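You operate a simulated robot arm through the tools that you are given. There is no shell and no other tool. Be economical: measure what you need, move in short steps, check, and stop when the job is done.

The job below is to be done with a simulated robot arm. You get a single attempt, and the scene is never put back.

TASK
Fix the board on the bench: push its loose connector home.
Fine: seat it in the nest, press TEST once, and when the lamp is green put it in the green tray; lamp box off after.

It is judged by the outcome, as a careful person would: the job done as asked, and still so three seconds after it is handed in. It fails if anything else is knocked over, pushed out of place, dropped, spilled or broken.

THE ROBOT
A 7-joint arm with a two-finger parallel gripper, fixed in place. Base frame: the origin is at the foot of the arm, x ahead of it, y to its left, z up; the work surface is at about z = 0. Units: mm, degrees, N and s.
With the tool pointing down near the work surface it reaches from about 240 to 620 mm from the base axis. Its first joint turns from -66.0 to 66.0 degrees. Payload 2.6 kg.
The TCP is the grasp point between the finger pads, 30 mm short of the fingertips. In the tool frame z runs along the fingers and y along their closing line. Largest opening 94 mm; finger width 28, thickness 10; the body of the gripper, 50 by 96 mm, starts 55 mm behind the TCP.
Orientation is told as [roll, pitch, yaw] about the base's x, y, z axes, in that order, counted from this pose: with the fingers straight down and closing along the base's y, the tool's x points along the base's -x, its y along +y and its z along -z.

THE INTERFACE
- The arm moves only by the tool nudge_tool. Its arguments are lists of equal length, an entry for each row: "slide": the shift along the tool's x, y, z in units of 50 mm (1.0 is 50 mm), a list of three; "turn": the turn, a rotation vector about the tool's x, y, z in units of 4 degrees (1.0 is 4 degrees), a list of three; "grip": the opening, from 0 (shut) to 1 (fully open). In form: {"slide": [[x, y, z], ...], "turn": [[rx, ry, rz], ...], "grip": [grip, ...]}. A call has 1 to 10 rows; each row shifts and turns the commanded pose from where the row before left it, along the tool's axes as they then stand. A call with a number of a shift or a turn outside -1 to 1 is refused whole. Each row takes 0.2 s and may step no farther than 50 mm and 8.6 degrees from the row before; otherwise, or with a gripper value out of range, the whole call is refused. A pose out of reach is approached as far as the arm can. The call stops where the force on the tool passes 90 N (or 10 N more than at its start, if that is more) or the arm is blocked; 0.2 s more then pass. Each finger travels about 72 mm/s and halts on what it meets, pressing with about 31 N; the grip force reading is that of the motor and also rises with nothing between the fingers. The clock runs only during rows and for 0.2 s after the last one: add rows that do not move to give the fingers time. It gives the time, the measured TCP pose, the force on the tool (base axes), the opening and the grip force at its end, in the units of the frame above (readings bear some noise), and new pictures: "show" is both (left out), scene, wrist or none.
- Cameras (640 x 400 px; columns grow to the right, rows downward): "scene" is fixed at [36.1, 436, 558.7]; the picture's right is [-0.76, -0.65, 0.00], its down [-0.40, 0.47, -0.79] and it looks along [0.52, -0.60, -0.61] (base axes); focal length 282 px, centre (320, 200). "wrist" rides on the gripper at [76, 14, -102] in the tool frame; the picture's right is [-0.18, 0.98, 0.00], its down [-0.75, -0.14, -0.64] and it looks along [-0.63, -0.12, 0.77] (tool axes); focal length 243 px, centre (320, 200). There is no depth. A picture from a camera that has moved, and an enlarged one, comes with that camera's place and axes in the base frame and with its lens.
- inspect(camera, box): a new picture of the part [left, top, right, bottom] of that camera's present view, enlarged. The clock stands still meanwhile.
- sign_off(): hands the job in; it is judged then, once.

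Work in short steps. Places have to be worked out from the pictures, the camera data and where the tool is seen: move nearer, look again, correct. Check each grasp and each placing, and mend what went wrong. You have 120 turns and 170 pictures in all, those below and enlarged ones among them. Open the gripper and draw the arm clear of the work before you hand the job in, unless the task says otherwise; then end with one line.

The tools are called after ">>>" as a command line: name --argument value ..., lists and objects as JSON in quotes. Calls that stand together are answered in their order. nudge_tool: Moves the arm, as the interface text tells. Its arguments: {"type":"object","properties":{"slide":{"type":"array"},"turn":{"type":"array"},"grip":{"type":"array"},"show":{"type":"string","enum":["both","scene","wrist","none"]}},"required":["slide","turn","grip"]} The other tools are called the same way: inspect (camera, box) takes an enlarged picture of a part of a camera's view; sign_off () hands the job in.

At the start:

```text
t: 0.0
tcp_pos: [414.9, -100.2, 339.5]
ee_rot: [0.1, 0.1, 0.0]
ft_force: [-0.5, -0.4, 0.4]
gripper_width: 94.1
gripper_force: 0.0
```

scene: 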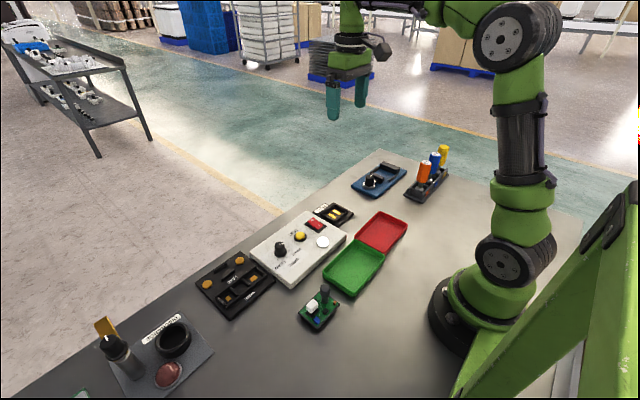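
wrist: 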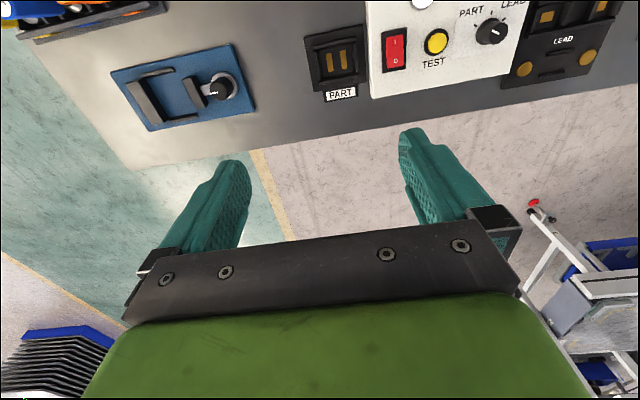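

I start by looking closer at the board, the lamp box and the nest.

>>> inspect --camera "scene" --box '[280, 270, 360, 340]'

>>> inspect --camera "scene" --box '[190, 190, 360, 320]'

>>> inspect --camera "scene" --box '[340, 140, 460, 210]'

>>> inspect --camera "wrist" --box '[290, 0, 640, 110]'

```text
5.71 times, centred on (320, 305) of scene
camera zoom: at [36.1, 436.0, 558.7], right [-0.76, -0.65, 0.0], down [-0.4, 0.47, -0.79], along [0.52, -0.6, -0.61], focal length 1611 px, centre (320, -400)
```

zoom: 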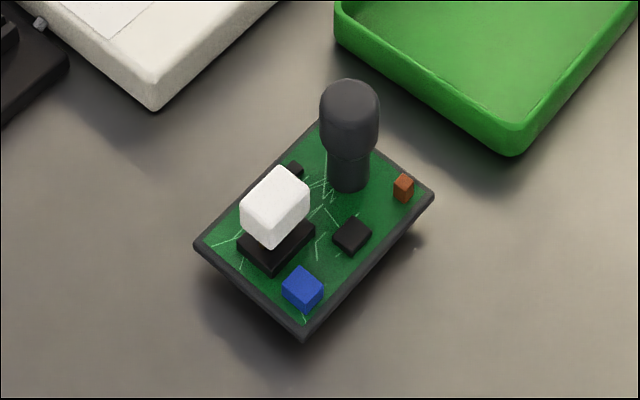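

```text
3.08 times, centred on (275, 255) of scene
camera zoom: at [36.1, 436.0, 558.7], right [-0.76, -0.65, 0.0], down [-0.4, 0.47, -0.79], along [0.52, -0.6, -0.61], focal length 867 px, centre (458, 31)
```

zoom: 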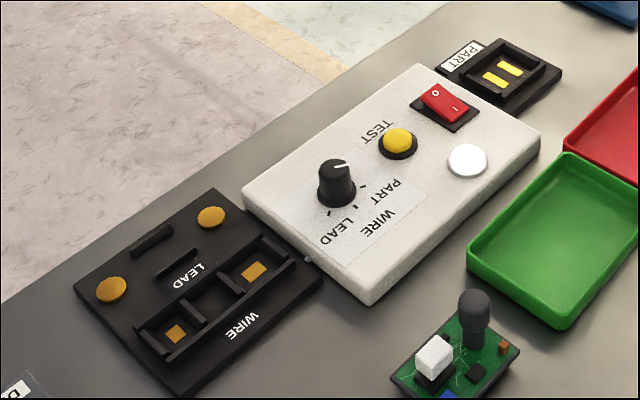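

```text
5.33 times, centred on (400, 175) of scene
camera zoom: at [36.1, 436.0, 558.7], right [-0.76, -0.65, 0.0], down [-0.4, 0.47, -0.79], along [0.52, -0.6, -0.61], focal length 1503 px, centre (-107, 333)
```

zoom: 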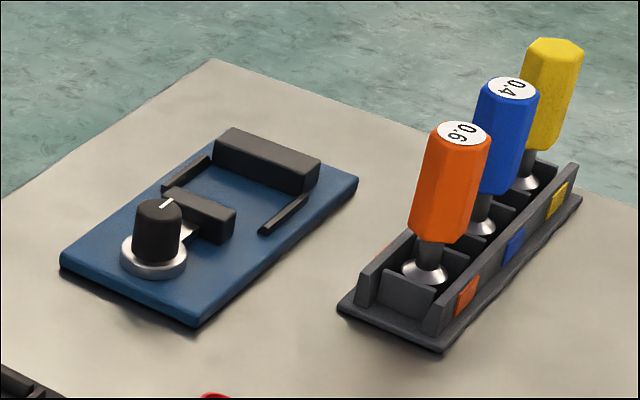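

```text
1.83 times, centred on (465, 55) of wrist
camera zoom: at [338.8, -87.2, 444.1], right [0.18, 0.98, 0.0], down [0.75, -0.14, 0.64], along [0.63, -0.12, -0.77], focal length 444 px, centre (55, 465)
```

zoom: 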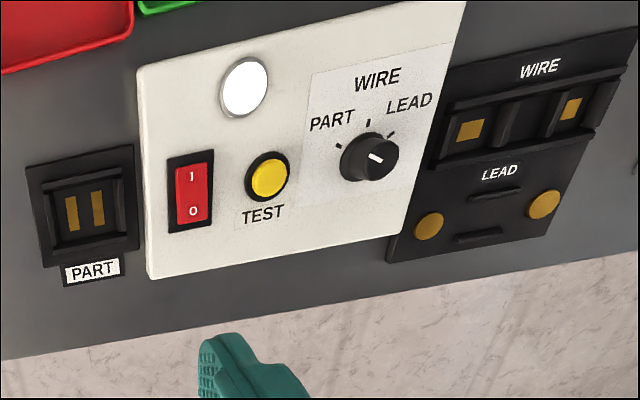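

The box has a 1/0 rocker, a TEST button, a PART/WIRE/LEAD selector and a lamp; the board sits near (258,185) with a handle at about (258,166) and the loose white connector near (261,203). I move the arm to a view over the box.

>>> nudge_tool --slide '[[0.425, 0.85, 0.2], [0.425, 0.85, 0.2], [0.425, 0.85, 0.2], [0.425, 0.85, 0.2], [0, 0, 0]]' --turn '[[0, 0, 0], [0, 0, 0], [0, 0, 0], [0, 0, 0], [0, 0, 0]]' --grip '[0.5, 0, 0, 0, 0]' --show "wrist"

```text
t: 1.2
tcp_pos: [329.0, 69.9, 301.0]
ee_rot: [0.0, 0.1, 0.0]
ft_force: [0.1, 0.1, 0.0]
gripper_width: 0.0
gripper_force: 31.0
camera wrist: at [253.0, 83.2, 404.0], right [0.18, 0.98, 0.0], down [0.75, -0.14, 0.64], along [0.63, -0.12, -0.77], focal length 243 px, centre (320, 200)
```

wrist: 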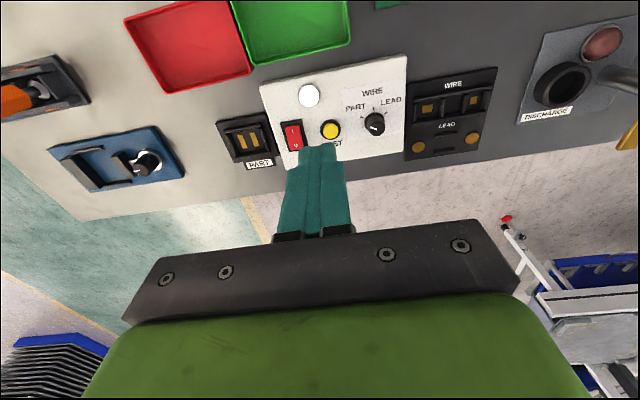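

The view is over the box; I enlarge it to read the switch and selector.

>>> inspect --camera "wrist" --box '[210, 60, 420, 190]'

>>> inspect --camera "wrist" --box '[505, 0, 640, 150]'

```text
3.05 times, centred on (315, 125) of wrist
camera zoom: at [253.0, 83.2, 404.0], right [0.18, 0.98, 0.0], down [0.75, -0.14, 0.64], along [0.63, -0.12, -0.77], focal length 739 px, centre (335, 429)
```

zoom: 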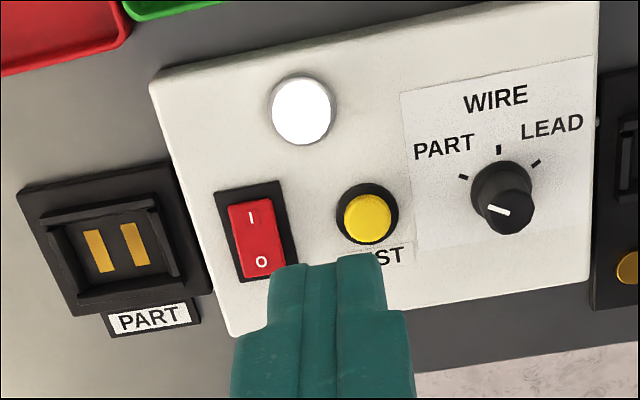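

```text
2.67 times, centred on (572, 75) of wrist
camera zoom: at [253.0, 83.2, 404.0], right [0.18, 0.98, 0.0], down [0.75, -0.14, 0.64], along [0.63, -0.12, -0.77], focal length 647 px, centre (-353, 533)
```

zoom: 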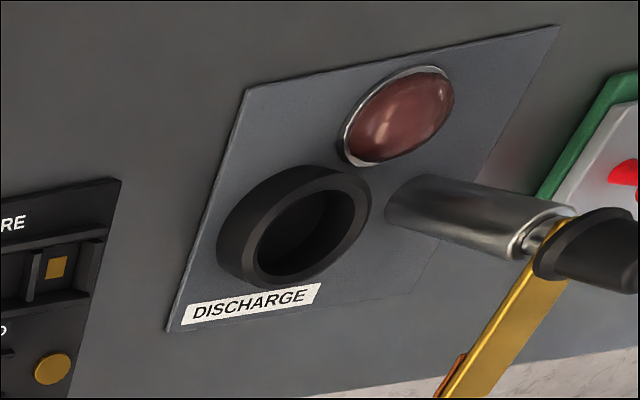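

Selector line points to PART already. I check the rocker's state from the scene camera.

>>> inspect --camera "scene" --box '[290, 205, 345, 255]'

>>> inspect --camera "wrist" --box '[275, 75, 345, 160]'

>>> inspect --camera "scene" --box '[260, 220, 310, 260]'

```text
8.00 times, centred on (318, 230) of scene
camera zoom: at [36.0, 436.1, 558.7], right [-0.76, -0.65, 0.0], down [-0.4, 0.47, -0.79], along [0.52, -0.6, -0.61], focal length 2255 px, centre (340, -40)
```

zoom: 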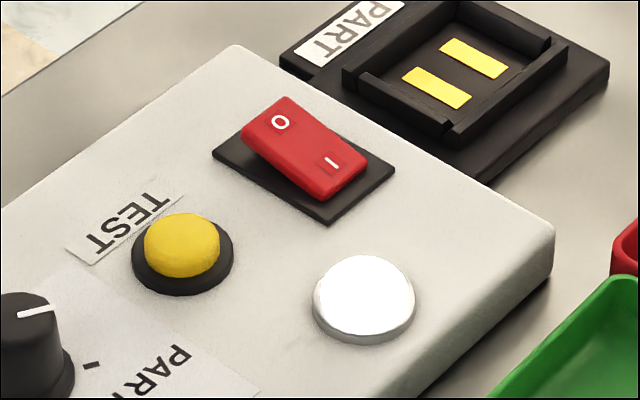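

```text
4.71 times, centred on (310, 118) of wrist
camera zoom: at [253.0, 83.2, 404.0], right [0.18, 0.98, 0.0], down [0.75, -0.14, 0.64], along [0.63, -0.12, -0.77], focal length 1142 px, centre (367, 588)
```

zoom: 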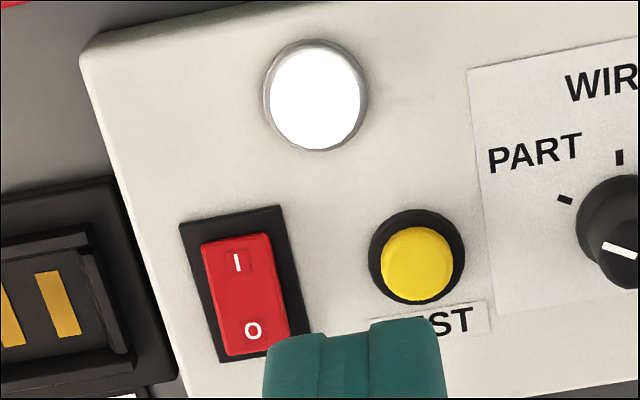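

```text
10.00 times, centred on (285, 240) of scene
camera zoom: at [36.0, 436.1, 558.7], right [-0.76, -0.65, 0.0], down [-0.4, 0.47, -0.79], along [0.52, -0.6, -0.61], focal length 2819 px, centre (670, -200)
```

zoom: 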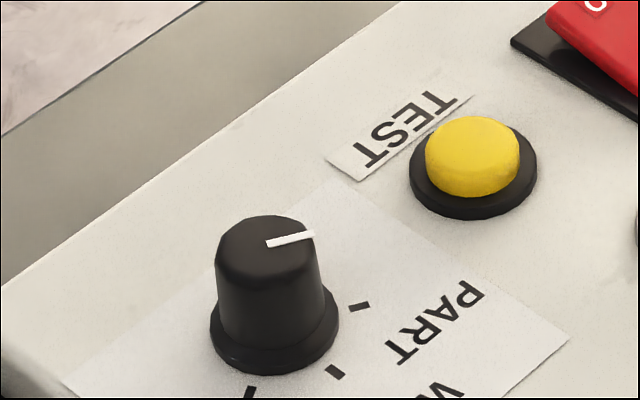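

The rocker is pressed at "1" (box on, lamp lit white) and the selector is on PART. Now I go above the board's connector to look at it closely.

>>> nudge_tool --slide '[[0.272, 0.532, 0.4], [0.272, 0.532, 0.4], [0.272, 0.532, 0.4], [0.272, 0.532, 0.4], [0.272, 0.532, 0.4], [0, 0, 0.7], [0, 0, 0.4], [0, 0, 0]]' --turn '[[0, 0, 0], [0, 0, 0], [0, 0, 0], [0, 0, 0], [0, 0, 0], [0, 0, 0], [0, 0, 0], [0, 0, 0]]' --grip '[0, 0, 0, 0, 0, 0, 0, 0]'

```text
t: 3.0
tcp_pos: [262.0, 205.4, 146.7]
ee_rot: [-0.1, 0.0, 0.0]
ft_force: [0.1, -0.6, -0.6]
gripper_width: 0.2
gripper_force: 30.7
camera wrist: at [185.6, 217.7, 249.6], right [0.18, 0.98, 0.0], down [0.75, -0.14, 0.64], along [0.63, -0.12, -0.77], focal length 243 px, centre (320, 200)
```

scene: 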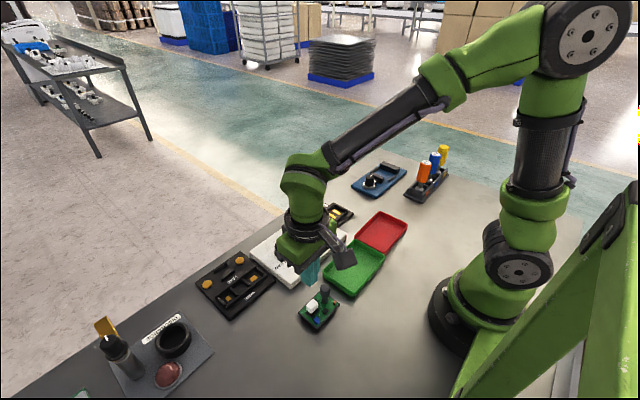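
wrist: 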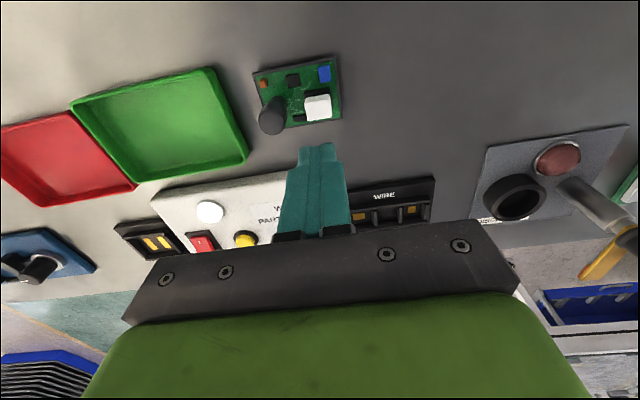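

>>> inspect --camera "wrist" --box '[240, 40, 360, 140]'

```text
4.00 times, centred on (300, 90) of wrist
camera zoom: at [185.6, 217.7, 249.6], right [0.18, 0.98, 0.0], down [0.75, -0.14, 0.64], along [0.63, -0.12, -0.77], focal length 970 px, centre (400, 640)
```

zoom: 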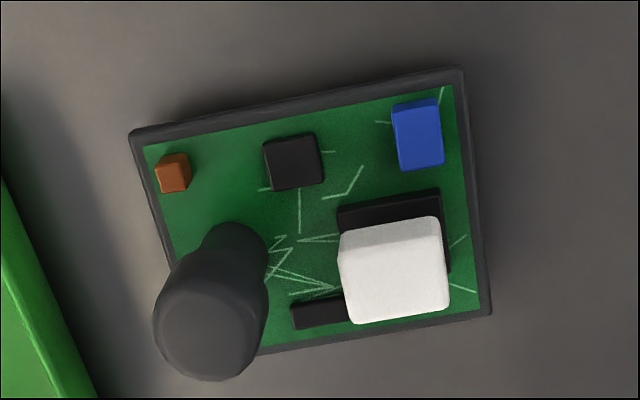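

The connector top is at about (261.5, 202.5), z near 32, above its socket. I align the closed fingers over it and come down to just above.

>>> nudge_tool --slide '[[0.01, -0.05, 0.4], [0, 0, 0.6], [0, 0, 0.4], [0, 0, 0]]' --turn '[[0, 0, 0], [0, 0, 0], [0, 0, 0], [0, 0, 0]]' --grip '[0, 0, 0, 0]'

>>> inspect --camera "scene" --box '[280, 250, 360, 340]'

>>> inspect --camera "wrist" --box '[220, 60, 400, 220]'

```text
t: 4.0
tcp_pos: [261.2, 200.2, 75.6]
ee_rot: [0.0, 0.0, -0.1]
ft_force: [-0.4, 0.1, 0.5]
gripper_width: 0.0
gripper_force: 31.5
camera wrist: at [185.3, 214.7, 178.8], right [0.18, 0.98, 0.0], down [0.75, -0.14, 0.64], along [0.63, -0.12, -0.77], focal length 243 px, centre (320, 200)
```

scene: 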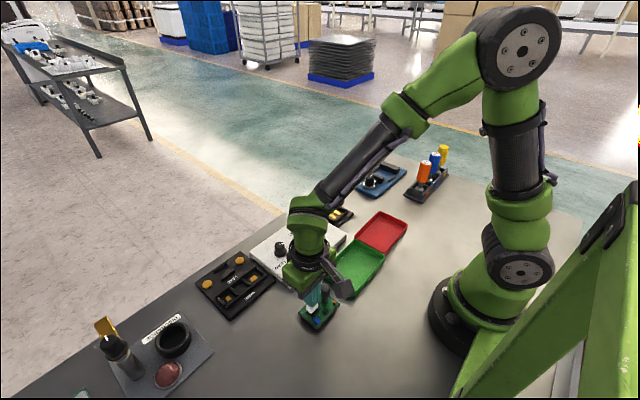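
wrist: 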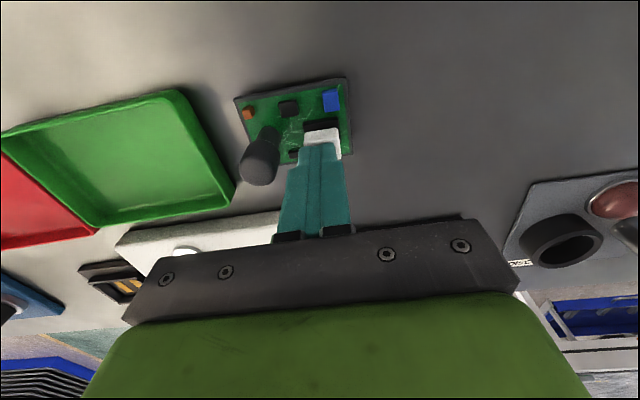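

```text
4.44 times, centred on (320, 295) of scene
camera zoom: at [36.1, 436.0, 558.7], right [-0.76, -0.65, 0.0], down [-0.4, 0.47, -0.79], along [0.52, -0.6, -0.61], focal length 1253 px, centre (320, -222)
```

zoom: 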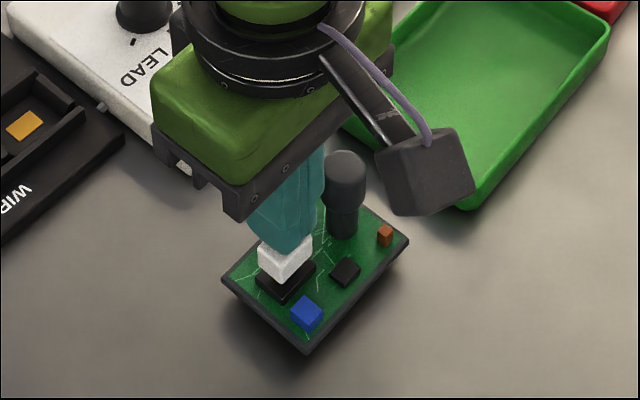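

```text
2.50 times, centred on (310, 140) of wrist
camera zoom: at [185.3, 214.7, 178.8], right [0.18, 0.98, 0.0], down [0.75, -0.14, 0.64], along [0.63, -0.12, -0.77], focal length 606 px, centre (345, 350)
```

zoom: 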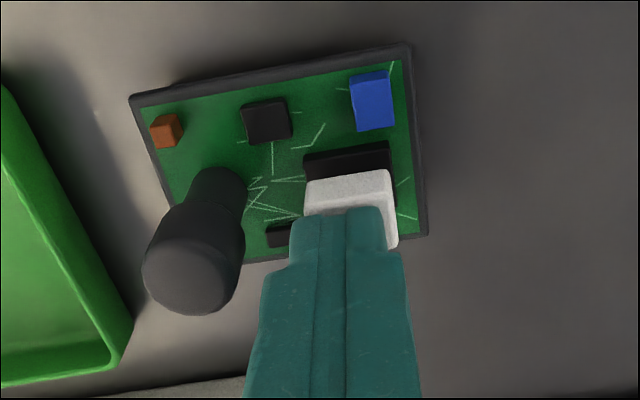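

The fingers hover just over the connector, about 2 mm right of centre. I shift +3 mm in y and descend in small steps to press.

>>> nudge_tool --slide '[[0, 0.06, 0], [0, 0, 0.1], [0, 0, 0.08], [0, 0, 0.06]]' --turn '[[0, 0, 0], [0, 0, 0], [0, 0, 0], [0, 0, 0]]' --grip '[0, 0, 0, 0]' --show "none"

>>> inspect --camera "scene" --box '[280, 250, 360, 340]'

```text
t: 5.0
tcp_pos: [262.0, 202.5, 63.5]
ee_rot: [0.0, -0.2, -0.1]
ft_force: [1.9, 1.4, 5.1]
gripper_width: 0.0
gripper_force: 31.8
```

```text
4.44 times, centred on (320, 295) of scene
camera zoom: at [36.0, 436.0, 558.7], right [-0.76, -0.65, 0.0], down [-0.4, 0.47, -0.79], along [0.52, -0.6, -0.61], focal length 1253 px, centre (320, -222)
```

zoom: 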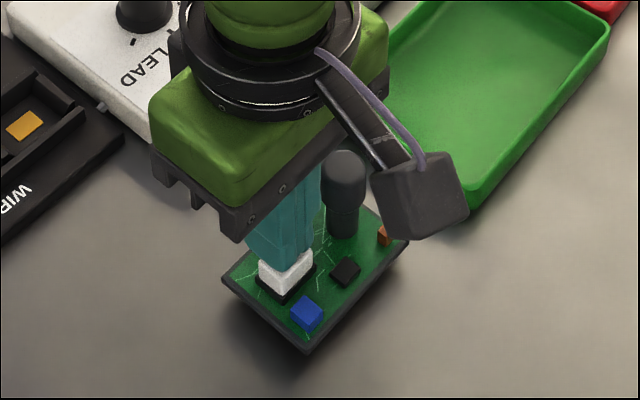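

Contact at tip z about 33 with 5 N. I keep pressing in small steps.

>>> nudge_tool --slide '[[0, 0, 0.04], [0, 0, 0.04], [0, 0, 0]]' --turn '[[0, 0, 0], [0, 0, 0], [0, 0, 0]]' --grip '[0, 0, 0]' --show "none"

```text
t: 5.8
tcp_pos: [261.2, 203.8, 59.6]
ee_rot: [0.1, -0.1, -0.2]
ft_force: [-13.7, -8.8, 61.5]
gripper_width: 0.2
gripper_force: 30.9
```

>>> inspect --camera "scene" --box '[290, 270, 350, 330]'

>>> nudge_tool --slide '[[0, 0, 0.02], [0, 0, 0]]' --turn '[[0, 0, 0], [0, 0, 0]]' --grip '[0, 0]' --show "none"

```text
6.67 times, centred on (320, 300) of scene
camera zoom: at [35.9, 435.9, 558.9], right [-0.76, -0.65, 0.0], down [-0.4, 0.47, -0.79], along [0.52, -0.6, -0.61], focal length 1879 px, centre (320, -467)
```

zoom: 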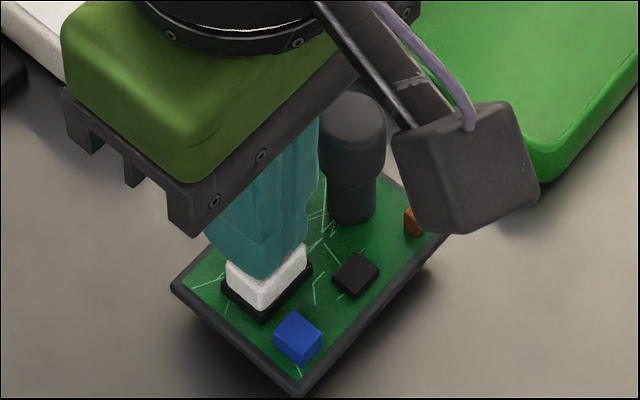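

```text
t: 6.4
tcp_pos: [262.5, 203.4, 61.1]
ee_rot: [0.1, -0.4, 0.0]
ft_force: [-13.4, -6.4, 71.0]
gripper_width: 0.1
gripper_force: 30.6
```

71 N with no further travel: it appears bottomed. I lift straight up and look.

>>> nudge_tool --slide '[[0, 0, -0.4], [0, 0, -1], [0, 0, -0.6], [0, 0, 0]]' --turn '[[0, 0, 0], [0, 0, 0], [0, 0, 0], [0, 0, 0]]' --grip '[0, 0, 0, 0]' --show "none"

>>> inspect --camera "scene" --box '[290, 270, 350, 330]'

>>> inspect --camera "wrist" --box '[240, 40, 360, 140]'

```text
t: 7.4
tcp_pos: [261.9, 201.7, 159.2]
ee_rot: [0.0, -0.1, 0.0]
ft_force: [-0.5, 1.1, 0.0]
gripper_width: 0.0
gripper_force: 30.7
```

```text
6.67 times, centred on (320, 300) of scene
camera zoom: at [36.0, 436.0, 558.7], right [-0.76, -0.65, 0.0], down [-0.4, 0.47, -0.79], along [0.52, -0.6, -0.61], focal length 1879 px, centre (320, -467)
```

zoom: 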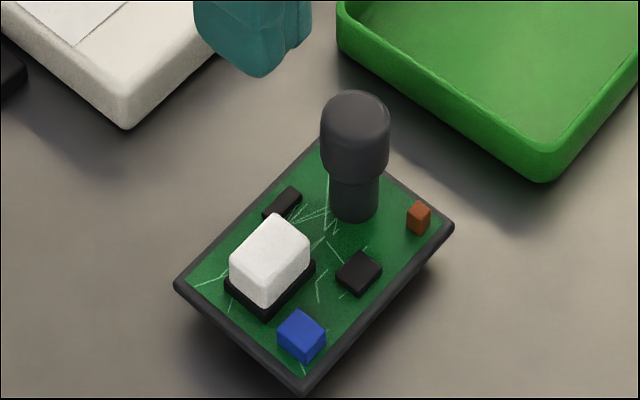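

```text
4.00 times, centred on (300, 90) of wrist
camera zoom: at [186.2, 214.9, 261.3], right [0.18, 0.98, 0.0], down [0.75, -0.14, 0.64], along [0.63, -0.12, -0.77], focal length 970 px, centre (400, 640)
```

zoom: 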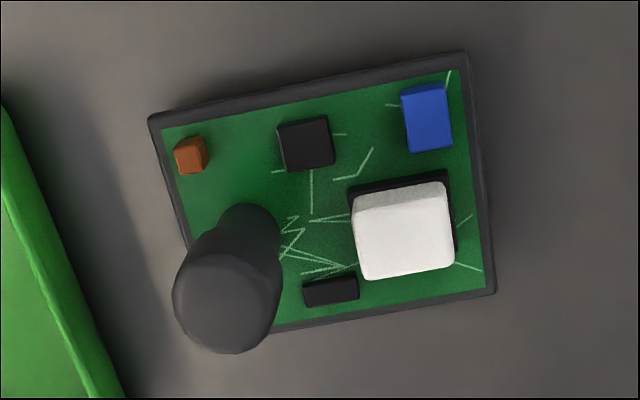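

The connector is now level and down in its socket. I move over the handle (about (256,166.5)) with the gripper partly open, and check before descending.

>>> nudge_tool --slide '[[0.12, -0.7, 0], [0, 0, 0.5], [0, 0, 0.3], [0, 0, 0]]' --turn '[[0, 0, 0], [0, 0, 0], [0, 0, 0], [0, 0, 0]]' --grip '[0.42, 0.42, 0.42, 0.42]' --show "none"

>>> inspect --camera "scene" --box '[280, 240, 370, 330]'

>>> inspect --camera "wrist" --box '[210, 60, 430, 200]'

```text
t: 8.4
tcp_pos: [256.1, 166.9, 118.4]
ee_rot: [0.0, 0.0, 0.0]
ft_force: [-0.5, 0.4, -0.2]
gripper_width: 39.6
gripper_force: 0.1
```

```text
4.44 times, centred on (325, 285) of scene
camera zoom: at [36.1, 436.0, 558.7], right [-0.76, -0.65, 0.0], down [-0.4, 0.47, -0.79], along [0.52, -0.6, -0.61], focal length 1253 px, centre (298, -178)
```

zoom: 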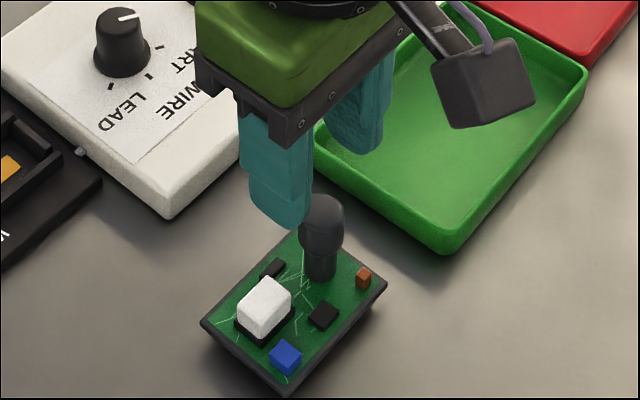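

```text
2.86 times, centred on (320, 130) of wrist
camera zoom: at [180.0, 180.6, 221.4], right [0.18, 0.98, 0.0], down [0.75, -0.14, 0.64], along [0.63, -0.12, -0.77], focal length 693 px, centre (320, 400)
```

zoom: 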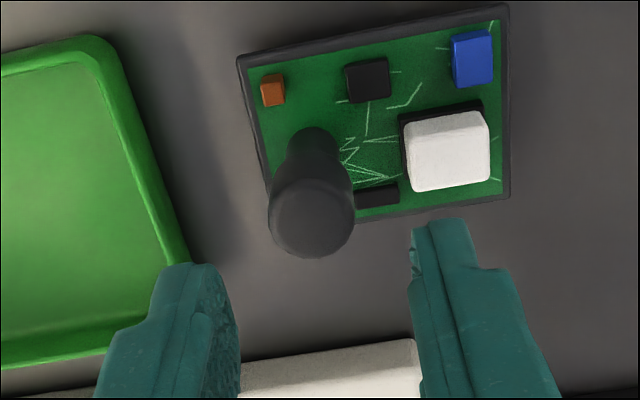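

The handle cap is about (256,165.5) with its top near z 63. I narrow the opening slightly and descend to TCP z about 61, keeping finger tips above the connector top (~30).

>>> nudge_tool --slide '[[0, -0.03, 0.4], [0, 0, 0.4], [0, 0, 0.3], [0, 0, 0]]' --turn '[[0, 0, 0], [0, 0, 0], [0, 0, 0], [0, 0, 0]]' --grip '[0.36, 0.36, 0.36, 0.36]' --show "none"

>>> inspect --camera "scene" --box '[280, 240, 370, 330]'

>>> inspect --camera "wrist" --box '[210, 60, 430, 250]'

```text
t: 9.4
tcp_pos: [255.3, 167.0, 62.9]
ee_rot: [0.0, 0.0, 0.0]
ft_force: [-1.9, -1.0, 5.0]
gripper_width: 33.4
gripper_force: 0.0
```

```text
4.44 times, centred on (325, 285) of scene
camera zoom: at [36.0, 436.0, 558.7], right [-0.76, -0.65, 0.0], down [-0.4, 0.47, -0.79], along [0.52, -0.6, -0.61], focal length 1253 px, centre (298, -178)
```

zoom: 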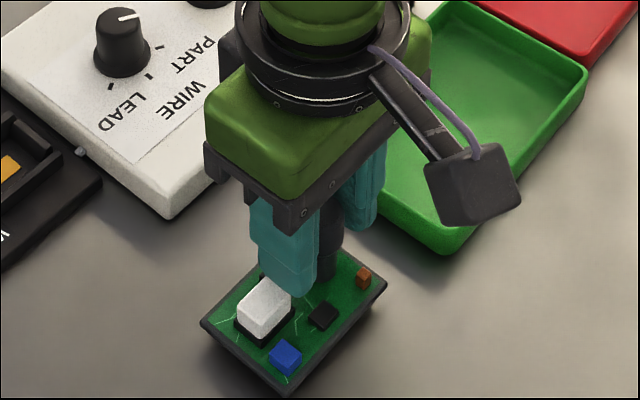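

```text
2.11 times, centred on (320, 155) of wrist
camera zoom: at [178.8, 180.4, 166.6], right [0.18, 0.98, 0.0], down [0.75, -0.14, 0.64], along [0.63, -0.12, -0.77], focal length 511 px, centre (320, 295)
```

zoom: 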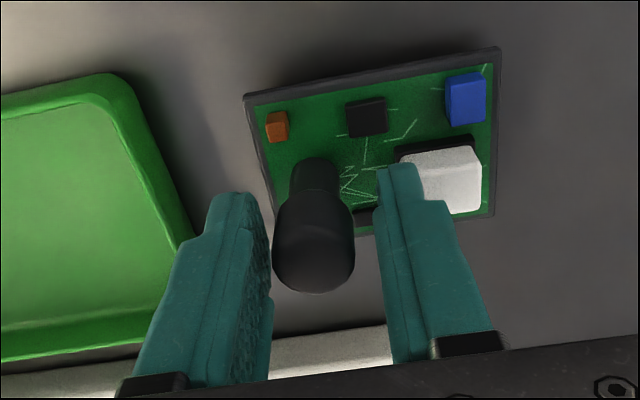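

The handle is centred between the fingers; a slight 5 N touch is likely on the connector's edge, so I raise 2 mm while closing.

>>> nudge_tool --slide '[[0, -0.02, -0.03], [0, 0, 0], [0, 0, 0]]' --turn '[[0, 0, 0], [0, 0, 0], [0, 0, 0]]' --grip '[0, 0, 0]' --show "none"

```text
t: 10.2
tcp_pos: [255.4, 165.9, 64.3]
ee_rot: [-0.1, 0.0, 0.0]
ft_force: [1.1, 0.7, 0.2]
gripper_width: 21.1
gripper_force: 31.1
```

Gripped at 21 mm (the cap). I lift and check.

>>> nudge_tool --slide '[[0, 0, -0.3], [0, 0, -0.6], [0, 0, -1], [0, 0, -1], [0, 0, 0]]' --turn '[[0, 0, 0], [0, 0, 0], [0, 0, 0], [0, 0, 0], [0, 0, 0]]' --grip '[0, 0, 0, 0, 0]'

>>> inspect --camera "scene" --box '[260, 190, 380, 290]'

```text
t: 11.4
tcp_pos: [254.8, 165.5, 213.3]
ee_rot: [0.1, -0.1, 0.0]
ft_force: [0.0, 0.5, -0.6]
gripper_width: 20.7
gripper_force: 30.5
camera wrist: at [178.6, 178.8, 315.6], right [0.18, 0.98, 0.0], down [0.75, -0.14, 0.64], along [0.63, -0.12, -0.77], focal length 243 px, centre (320, 200)
```

scene: 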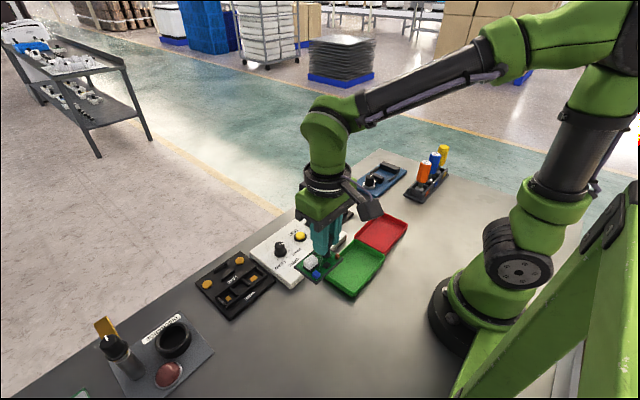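
wrist: 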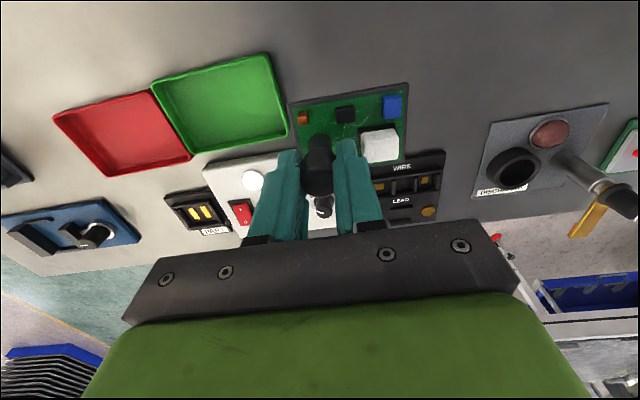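

```text
4.00 times, centred on (320, 240) of scene
camera zoom: at [36.0, 436.0, 558.7], right [-0.76, -0.65, 0.0], down [-0.4, 0.47, -0.79], along [0.52, -0.6, -0.61], focal length 1127 px, centre (320, 40)
```

zoom: 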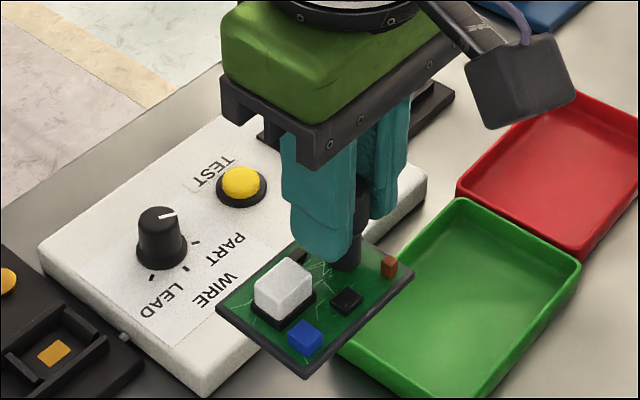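

Board is held level. I now move to where the wrist camera can see the PART nest unobstructed.

>>> nudge_tool --slide '[[-0.575, -0.6775, 0], [-0.575, -0.6775, 0], [-0.575, -0.6775, 0], [-0.575, -0.6775, 0], [0, 0, 0.8], [0, 0, 0]]' --turn '[[0, 0, 0], [0, 0, 0], [0, 0, 0], [0, 0, 0], [0, 0, 0], [0, 0, 0]]' --grip '[0, 0, 0, 0, 0, 0]' --show "wrist"

>>> inspect --camera "wrist" --box '[180, 100, 300, 200]'

>>> inspect --camera "wrist" --box '[260, 70, 420, 200]'

>>> inspect --camera "scene" --box '[310, 195, 365, 235]'

```text
t: 12.8
tcp_pos: [369.1, 31.4, 167.7]
ee_rot: [0.0, 0.0, 0.0]
ft_force: [-0.6, 0.0, -2.3]
gripper_width: 20.7
gripper_force: 30.8
camera wrist: at [293.8, 44.7, 270.8], right [0.18, 0.98, 0.0], down [0.75, -0.14, 0.64], along [0.63, -0.12, -0.77], focal length 243 px, centre (320, 200)
```

wrist: 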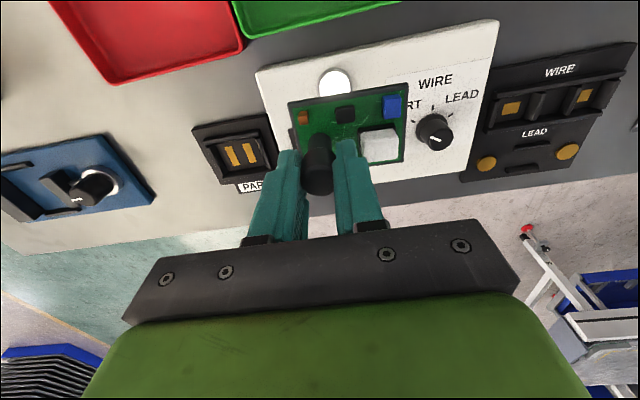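

```text
4.00 times, centred on (240, 150) of wrist
camera zoom: at [293.8, 44.7, 270.8], right [0.18, 0.98, 0.0], down [0.75, -0.14, 0.64], along [0.63, -0.12, -0.77], focal length 970 px, centre (640, 400)
```

zoom: 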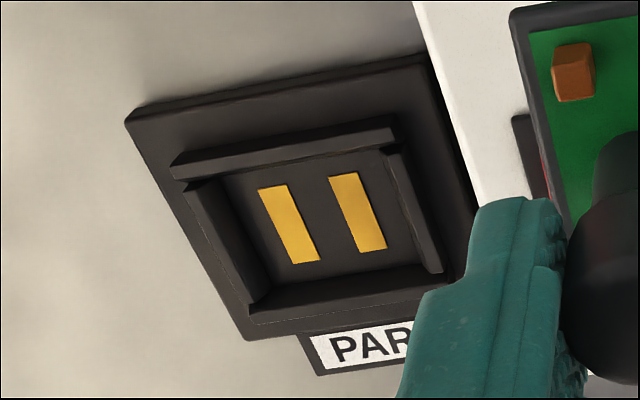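

```text
3.08 times, centred on (340, 135) of wrist
camera zoom: at [293.8, 44.7, 270.8], right [0.18, 0.98, 0.0], down [0.75, -0.14, 0.64], along [0.63, -0.12, -0.77], focal length 746 px, centre (258, 400)
```

zoom: 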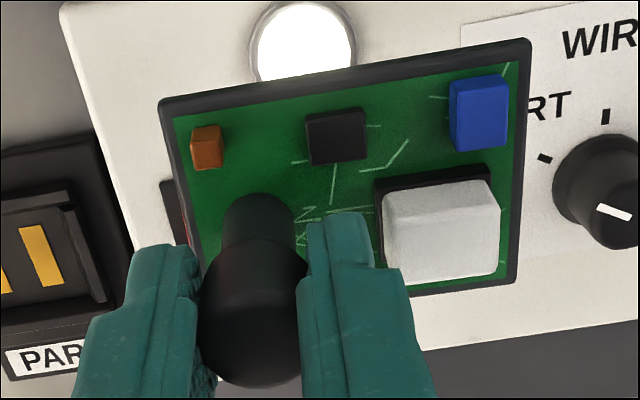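

```text
10.00 times, centred on (338, 215) of scene
camera zoom: at [36.1, 436.0, 558.7], right [-0.76, -0.65, 0.0], down [-0.4, 0.47, -0.79], along [0.52, -0.6, -0.61], focal length 2819 px, centre (145, 50)
```

zoom: 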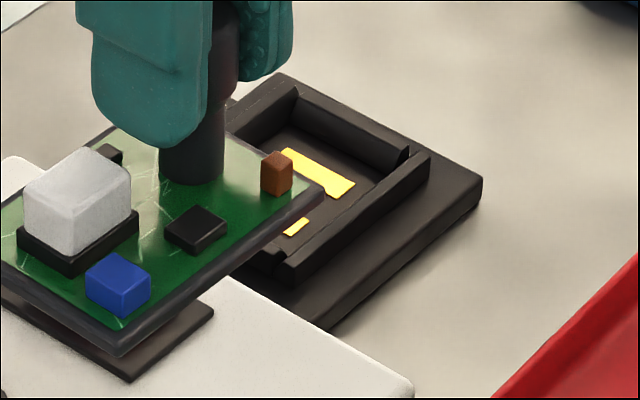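

The nest cavity looks smaller than the board's rim, so the board probably has a plug or feet below. I lift and tilt the board so the scene camera can see its underside.

>>> nudge_tool --slide '[[0, 0, -0.9], [0.2, 0.34, -0.85], [0.2, 0.34, -0.85], [0.2, 0.34, -0.85], [0.2, 0.34, -0.85], [0, 0, 0]]' --turn '[[0, 0, 0], [0, 0, 0], [0, 0, 0], [0, 0, 0], [0, 0, 0], [0, 0, 0]]' --grip '[0, 0, 0, 0, 0, 0]' --show "none"

>>> nudge_tool --slide '[[0, 0, 0], [0, 0, 0], [0, 0, 0], [0, 0, 0], [0, 0, 0], [0, 0, 0], [0, 0, 0], [0, 0, 0], [0, 0, 0]]' --turn '[[-1, 0.88, 0], [-1, 0.88, 0], [-1, 0.88, 0], [-1, 0.88, 0], [-1, 0.88, 0], [-1, 0.88, 0], [-1, 0.88, 0], [-1, 0.88, 0], [0, 0, 0]]' --grip '[0, 0, 0, 0, 0, 0, 0, 0, 0]' --show "scene"

```text
t: 14.2
tcp_pos: [330.3, 98.2, 385.9]
ee_rot: [0.0, 0.0, 0.1]
ft_force: [-0.1, 0.2, -0.9]
gripper_width: 20.7
gripper_force: 31.3
```

```text
t: 16.2
tcp_pos: [330.5, 99.1, 385.5]
ee_rot: [34.8, 26.6, 8.5]
ft_force: [-0.3, -0.7, -1.7]
gripper_width: 20.4
gripper_force: 30.6
```

scene: 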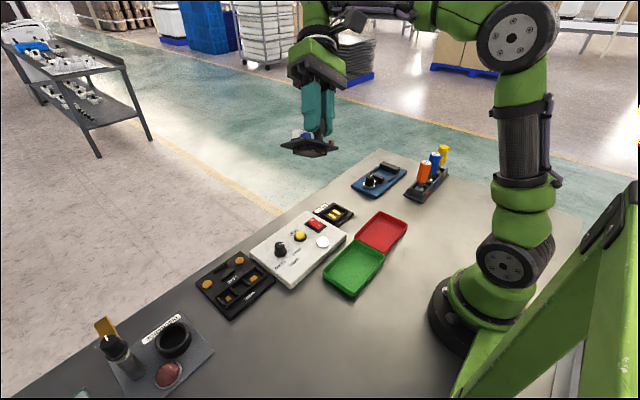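

Underside is beginning to show; I enlarge it.

>>> inspect --camera "scene" --box '[270, 110, 350, 170]'

```text
6.67 times, centred on (310, 140) of scene
camera zoom: at [36.1, 436.0, 558.7], right [-0.76, -0.65, 0.0], down [-0.4, 0.47, -0.79], along [0.52, -0.6, -0.61], focal length 1879 px, centre (387, 600)
```

zoom: 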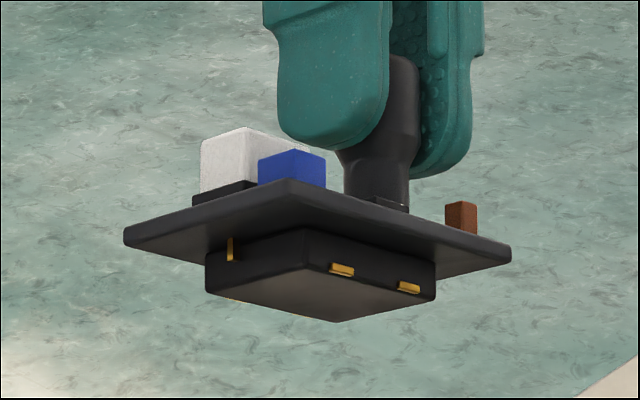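

A plug block with gold contacts is underneath. I tilt a bit more to see its bottom face and its place relative to the rim.

>>> nudge_tool --slide '[[0, 0, 0], [0, 0, 0], [0, 0, 0], [0, 0, 0], [0, 0, 0], [0, 0, 0]]' --turn '[[-1, 0.88, 0], [-1, 0.88, 0], [-1, 0.88, 0], [-1, 0.88, 0], [-1, 0.88, 0], [0, 0, 0]]' --grip '[0, 0, 0, 0, 0, 0]' --show "none"

>>> inspect --camera "scene" --box '[270, 90, 350, 150]'

```text
t: 17.6
tcp_pos: [331.4, 96.8, 383.7]
ee_rot: [63.4, 38.2, 24.2]
ft_force: [0.7, 0.4, -0.5]
gripper_width: 20.8
gripper_force: 30.7
```

```text
6.67 times, centred on (310, 120) of scene
camera zoom: at [36.1, 436.0, 558.7], right [-0.76, -0.65, 0.0], down [-0.4, 0.47, -0.79], along [0.52, -0.6, -0.61], focal length 1879 px, centre (387, 733)
```

zoom: 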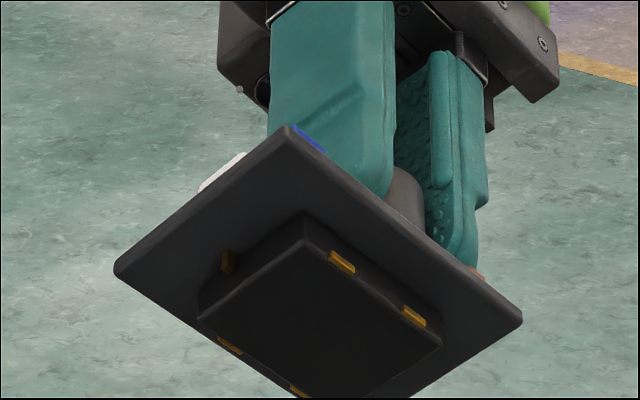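

Plug is centred under the board with symmetric contact pairs on its long sides, matching the nest strips in the present orientation. I undo the tilt.

>>> nudge_tool --slide '[[0, 0, 0], [0, 0, 0], [0, 0, 0], [0, 0, 0], [0, 0, 0], [0, 0, 0], [0, 0, 0], [0, 0, 0], [0, 0, 0], [0, 0, 0]]' --turn '[[1, -0.88, 0], [1, -0.88, 0], [1, -0.88, 0], [1, -0.88, 0], [1, -0.88, 0], [1, -0.88, 0], [1, -0.88, 0], [1, -0.88, 0], [1, -0.88, 0], [1, -0.88, 0]]' --grip '[0, 0, 0, 0, 0, 0, 0, 0, 0, 0]' --show "none"

>>> nudge_tool --slide '[[0, 0, 0], [0, 0, 0], [0, 0, 0], [0, 0, 0]]' --turn '[[1, -0.88, 0], [1, -0.88, 0], [1, -0.88, 0], [0, 0, 0]]' --grip '[0, 0, 0, 0]' --show "wrist"

```text
t: 19.8
tcp_pos: [331.4, 97.6, 385.1]
ee_rot: [12.0, 10.4, 1.1]
ft_force: [0.4, -0.2, -0.3]
gripper_width: 21.0
gripper_force: 30.9
```

```text
t: 20.8
tcp_pos: [330.7, 95.7, 384.8]
ee_rot: [-0.1, -0.1, 0.0]
ft_force: [0.0, -0.2, -0.7]
gripper_width: 20.6
gripper_force: 31.0
camera wrist: at [254.2, 111.0, 488.3], right [0.18, 0.98, 0.0], down [0.75, -0.14, 0.64], along [0.63, -0.12, -0.77], focal length 243 px, centre (320, 200)
```

wrist: 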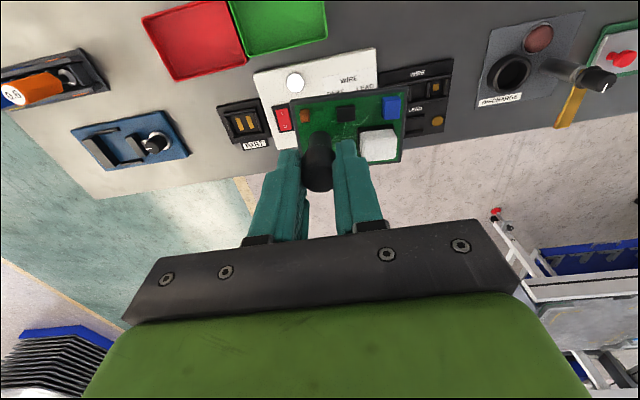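

Rim centre is about (-2.6, +20) from the TCP, nest centre about (423.5,-76), so the TCP target is about (426,-96). I go there and stop high enough to check.

>>> nudge_tool --slide '[[-0.381, -0.767, 0.3], [-0.381, -0.767, 0.3], [-0.381, -0.767, 0.3], [-0.381, -0.767, 0.3], [-0.381, -0.767, 0.3], [0, 0, 0.95], [0, 0, 0.95], [0, 0, 0.95], [0, 0, 0.8], [0, 0, 0]]' --turn '[[0, 0, 0], [0, 0, 0], [0, 0, 0], [0, 0, 0], [0, 0, 0], [0, 0, 0], [0, 0, 0], [0, 0, 0], [0, 0, 0], [0, 0, 0]]' --grip '[0, 0, 0, 0, 0, 0, 0, 0, 0, 0]'

>>> inspect --camera "wrist" --box '[240, 60, 440, 220]'

>>> inspect --camera "scene" --box '[295, 165, 375, 235]'

```text
t: 23.0
tcp_pos: [427.0, -93.9, 128.4]
ee_rot: [0.0, -0.1, 0.1]
ft_force: [-0.1, -0.2, -0.7]
gripper_width: 20.5
gripper_force: 31.2
camera wrist: at [351.6, -80.1, 232.9], right [0.18, 0.98, 0.0], down [0.75, -0.14, 0.64], along [0.63, -0.12, -0.77], focal length 243 px, centre (320, 200)
```

scene: 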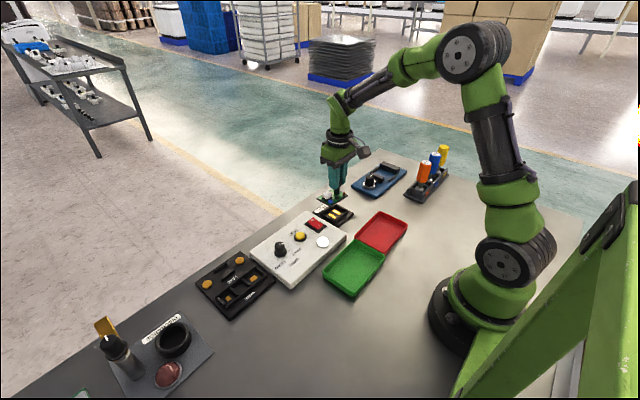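
wrist: 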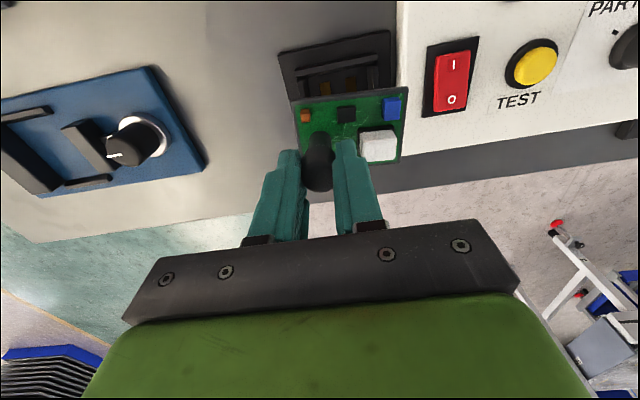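

```text
2.50 times, centred on (340, 140) of wrist
camera zoom: at [351.6, -80.1, 232.9], right [0.18, 0.98, 0.0], down [0.75, -0.14, 0.64], along [0.63, -0.12, -0.77], focal length 606 px, centre (270, 350)
```

zoom: 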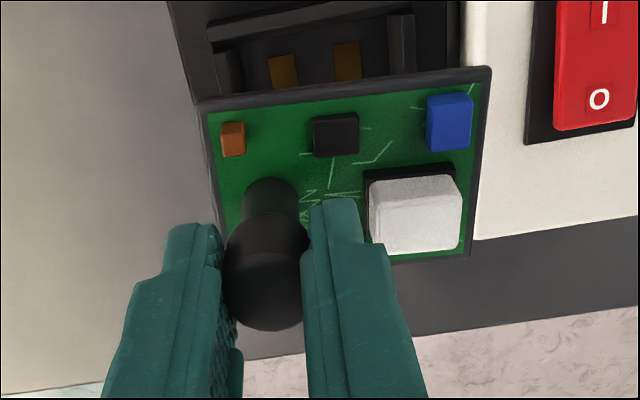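

```text
5.71 times, centred on (335, 200) of scene
camera zoom: at [36.1, 436.0, 558.7], right [-0.76, -0.65, 0.0], down [-0.4, 0.47, -0.79], along [0.52, -0.6, -0.61], focal length 1611 px, centre (234, 200)
```

zoom: 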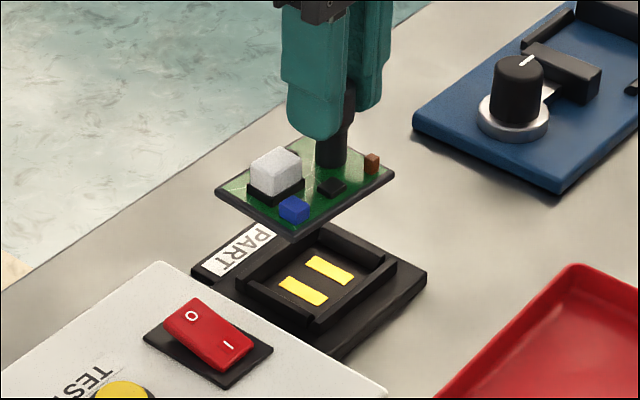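

The board has yawed about -4° in the grip relative to the nest. I rotate the tool +4°, adjust y to centre, and descend a bit for another check.

>>> nudge_tool --slide '[[0, -0.046, 0], [0, 0, 0.4], [0, 0, 0]]' --turn '[[0, 0, -1], [0, 0, 0], [0, 0, 0]]' --grip '[0, 0, 0]' --show "none"

>>> inspect --camera "wrist" --box '[250, 50, 430, 180]'

>>> inspect --camera "scene" --box '[305, 180, 365, 230]'

```text
t: 23.8
tcp_pos: [426.6, -95.2, 109.6]
ee_rot: [0.0, 0.1, 4.0]
ft_force: [0.2, -0.7, -0.7]
gripper_width: 20.6
gripper_force: 31.3
```

```text
3.08 times, centred on (340, 115) of wrist
camera zoom: at [349.6, -88.2, 212.9], right [0.11, 0.99, 0.0], down [0.76, -0.09, 0.64], along [0.64, -0.07, -0.77], focal length 746 px, centre (258, 462)
```

zoom: 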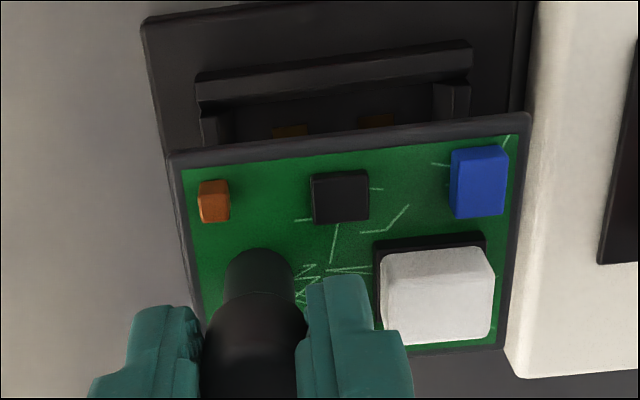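

```text
8.00 times, centred on (335, 205) of scene
camera zoom: at [36.1, 436.0, 558.7], right [-0.76, -0.65, 0.0], down [-0.4, 0.47, -0.79], along [0.52, -0.6, -0.61], focal length 2255 px, centre (200, 160)
```

zoom: 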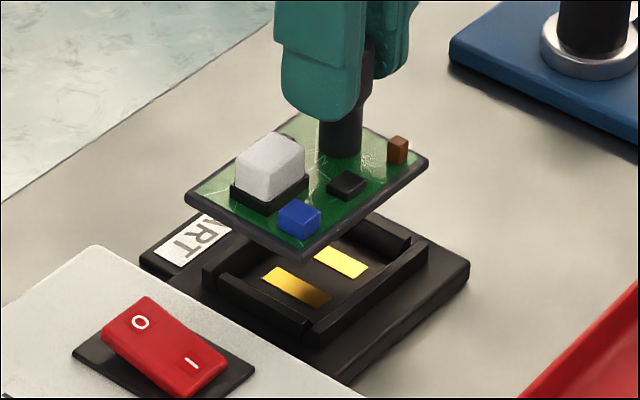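

Board is now parallel and centred within about 1 mm. I descend slowly into the nest.

>>> nudge_tool --slide '[[0, 0.01, 0.2], [0, 0, 0.2], [0, 0, 0.16], [0, 0, 0]]' --turn '[[0, 0, 0], [0, 0, 0], [0, 0, 0], [0, 0, 0]]' --grip '[0, 0, 0, 0]' --show "none"

>>> inspect --camera "wrist" --box '[250, 50, 430, 180]'

>>> inspect --camera "scene" --box '[305, 180, 365, 230]'

```text
t: 24.8
tcp_pos: [426.2, -97.5, 80.4]
ee_rot: [-0.1, 0.1, 4.0]
ft_force: [-15.0, -1.0, 13.6]
gripper_width: 20.7
gripper_force: 30.8
```

```text
3.08 times, centred on (340, 115) of wrist
camera zoom: at [348.3, -88.6, 184.1], right [0.12, 0.99, 0.0], down [0.76, -0.09, 0.64], along [0.64, -0.08, -0.77], focal length 746 px, centre (258, 462)
```

zoom: 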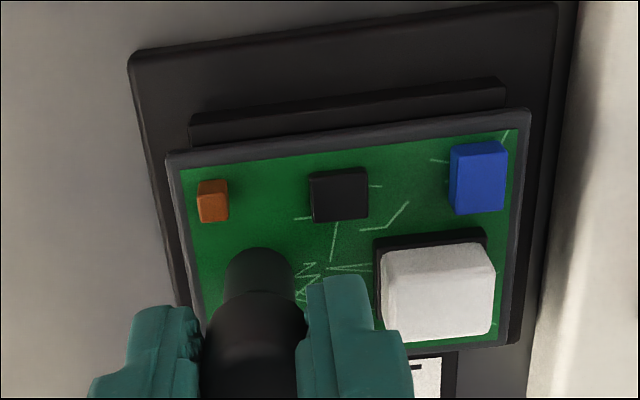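

```text
8.00 times, centred on (335, 205) of scene
camera zoom: at [36.0, 436.0, 558.7], right [-0.76, -0.65, 0.0], down [-0.4, 0.47, -0.79], along [0.52, -0.6, -0.61], focal length 2255 px, centre (200, 160)
```

zoom: 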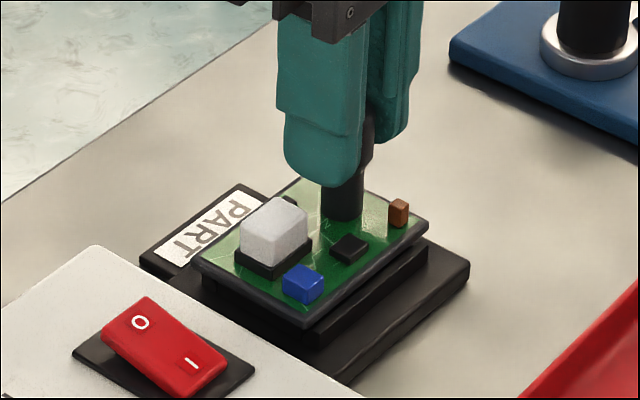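

Light contact with a -x reaction of 15 N: the plug is on the far wall's chamfer. I shift 2 mm toward the base and continue gently.

>>> nudge_tool --slide '[[0.04, 0, 0], [0.0, 0, 0.04], [0, 0, 0]]' --turn '[[0, 0, 0], [0, 0, 0], [0, 0, 0]]' --grip '[0, 0, 0]' --show "none"

```text
t: 25.6
tcp_pos: [424.4, -96.3, 79.3]
ee_rot: [-0.1, -0.3, 4.0]
ft_force: [-7.6, -2.4, 27.8]
gripper_width: 20.8
gripper_force: 30.9
```

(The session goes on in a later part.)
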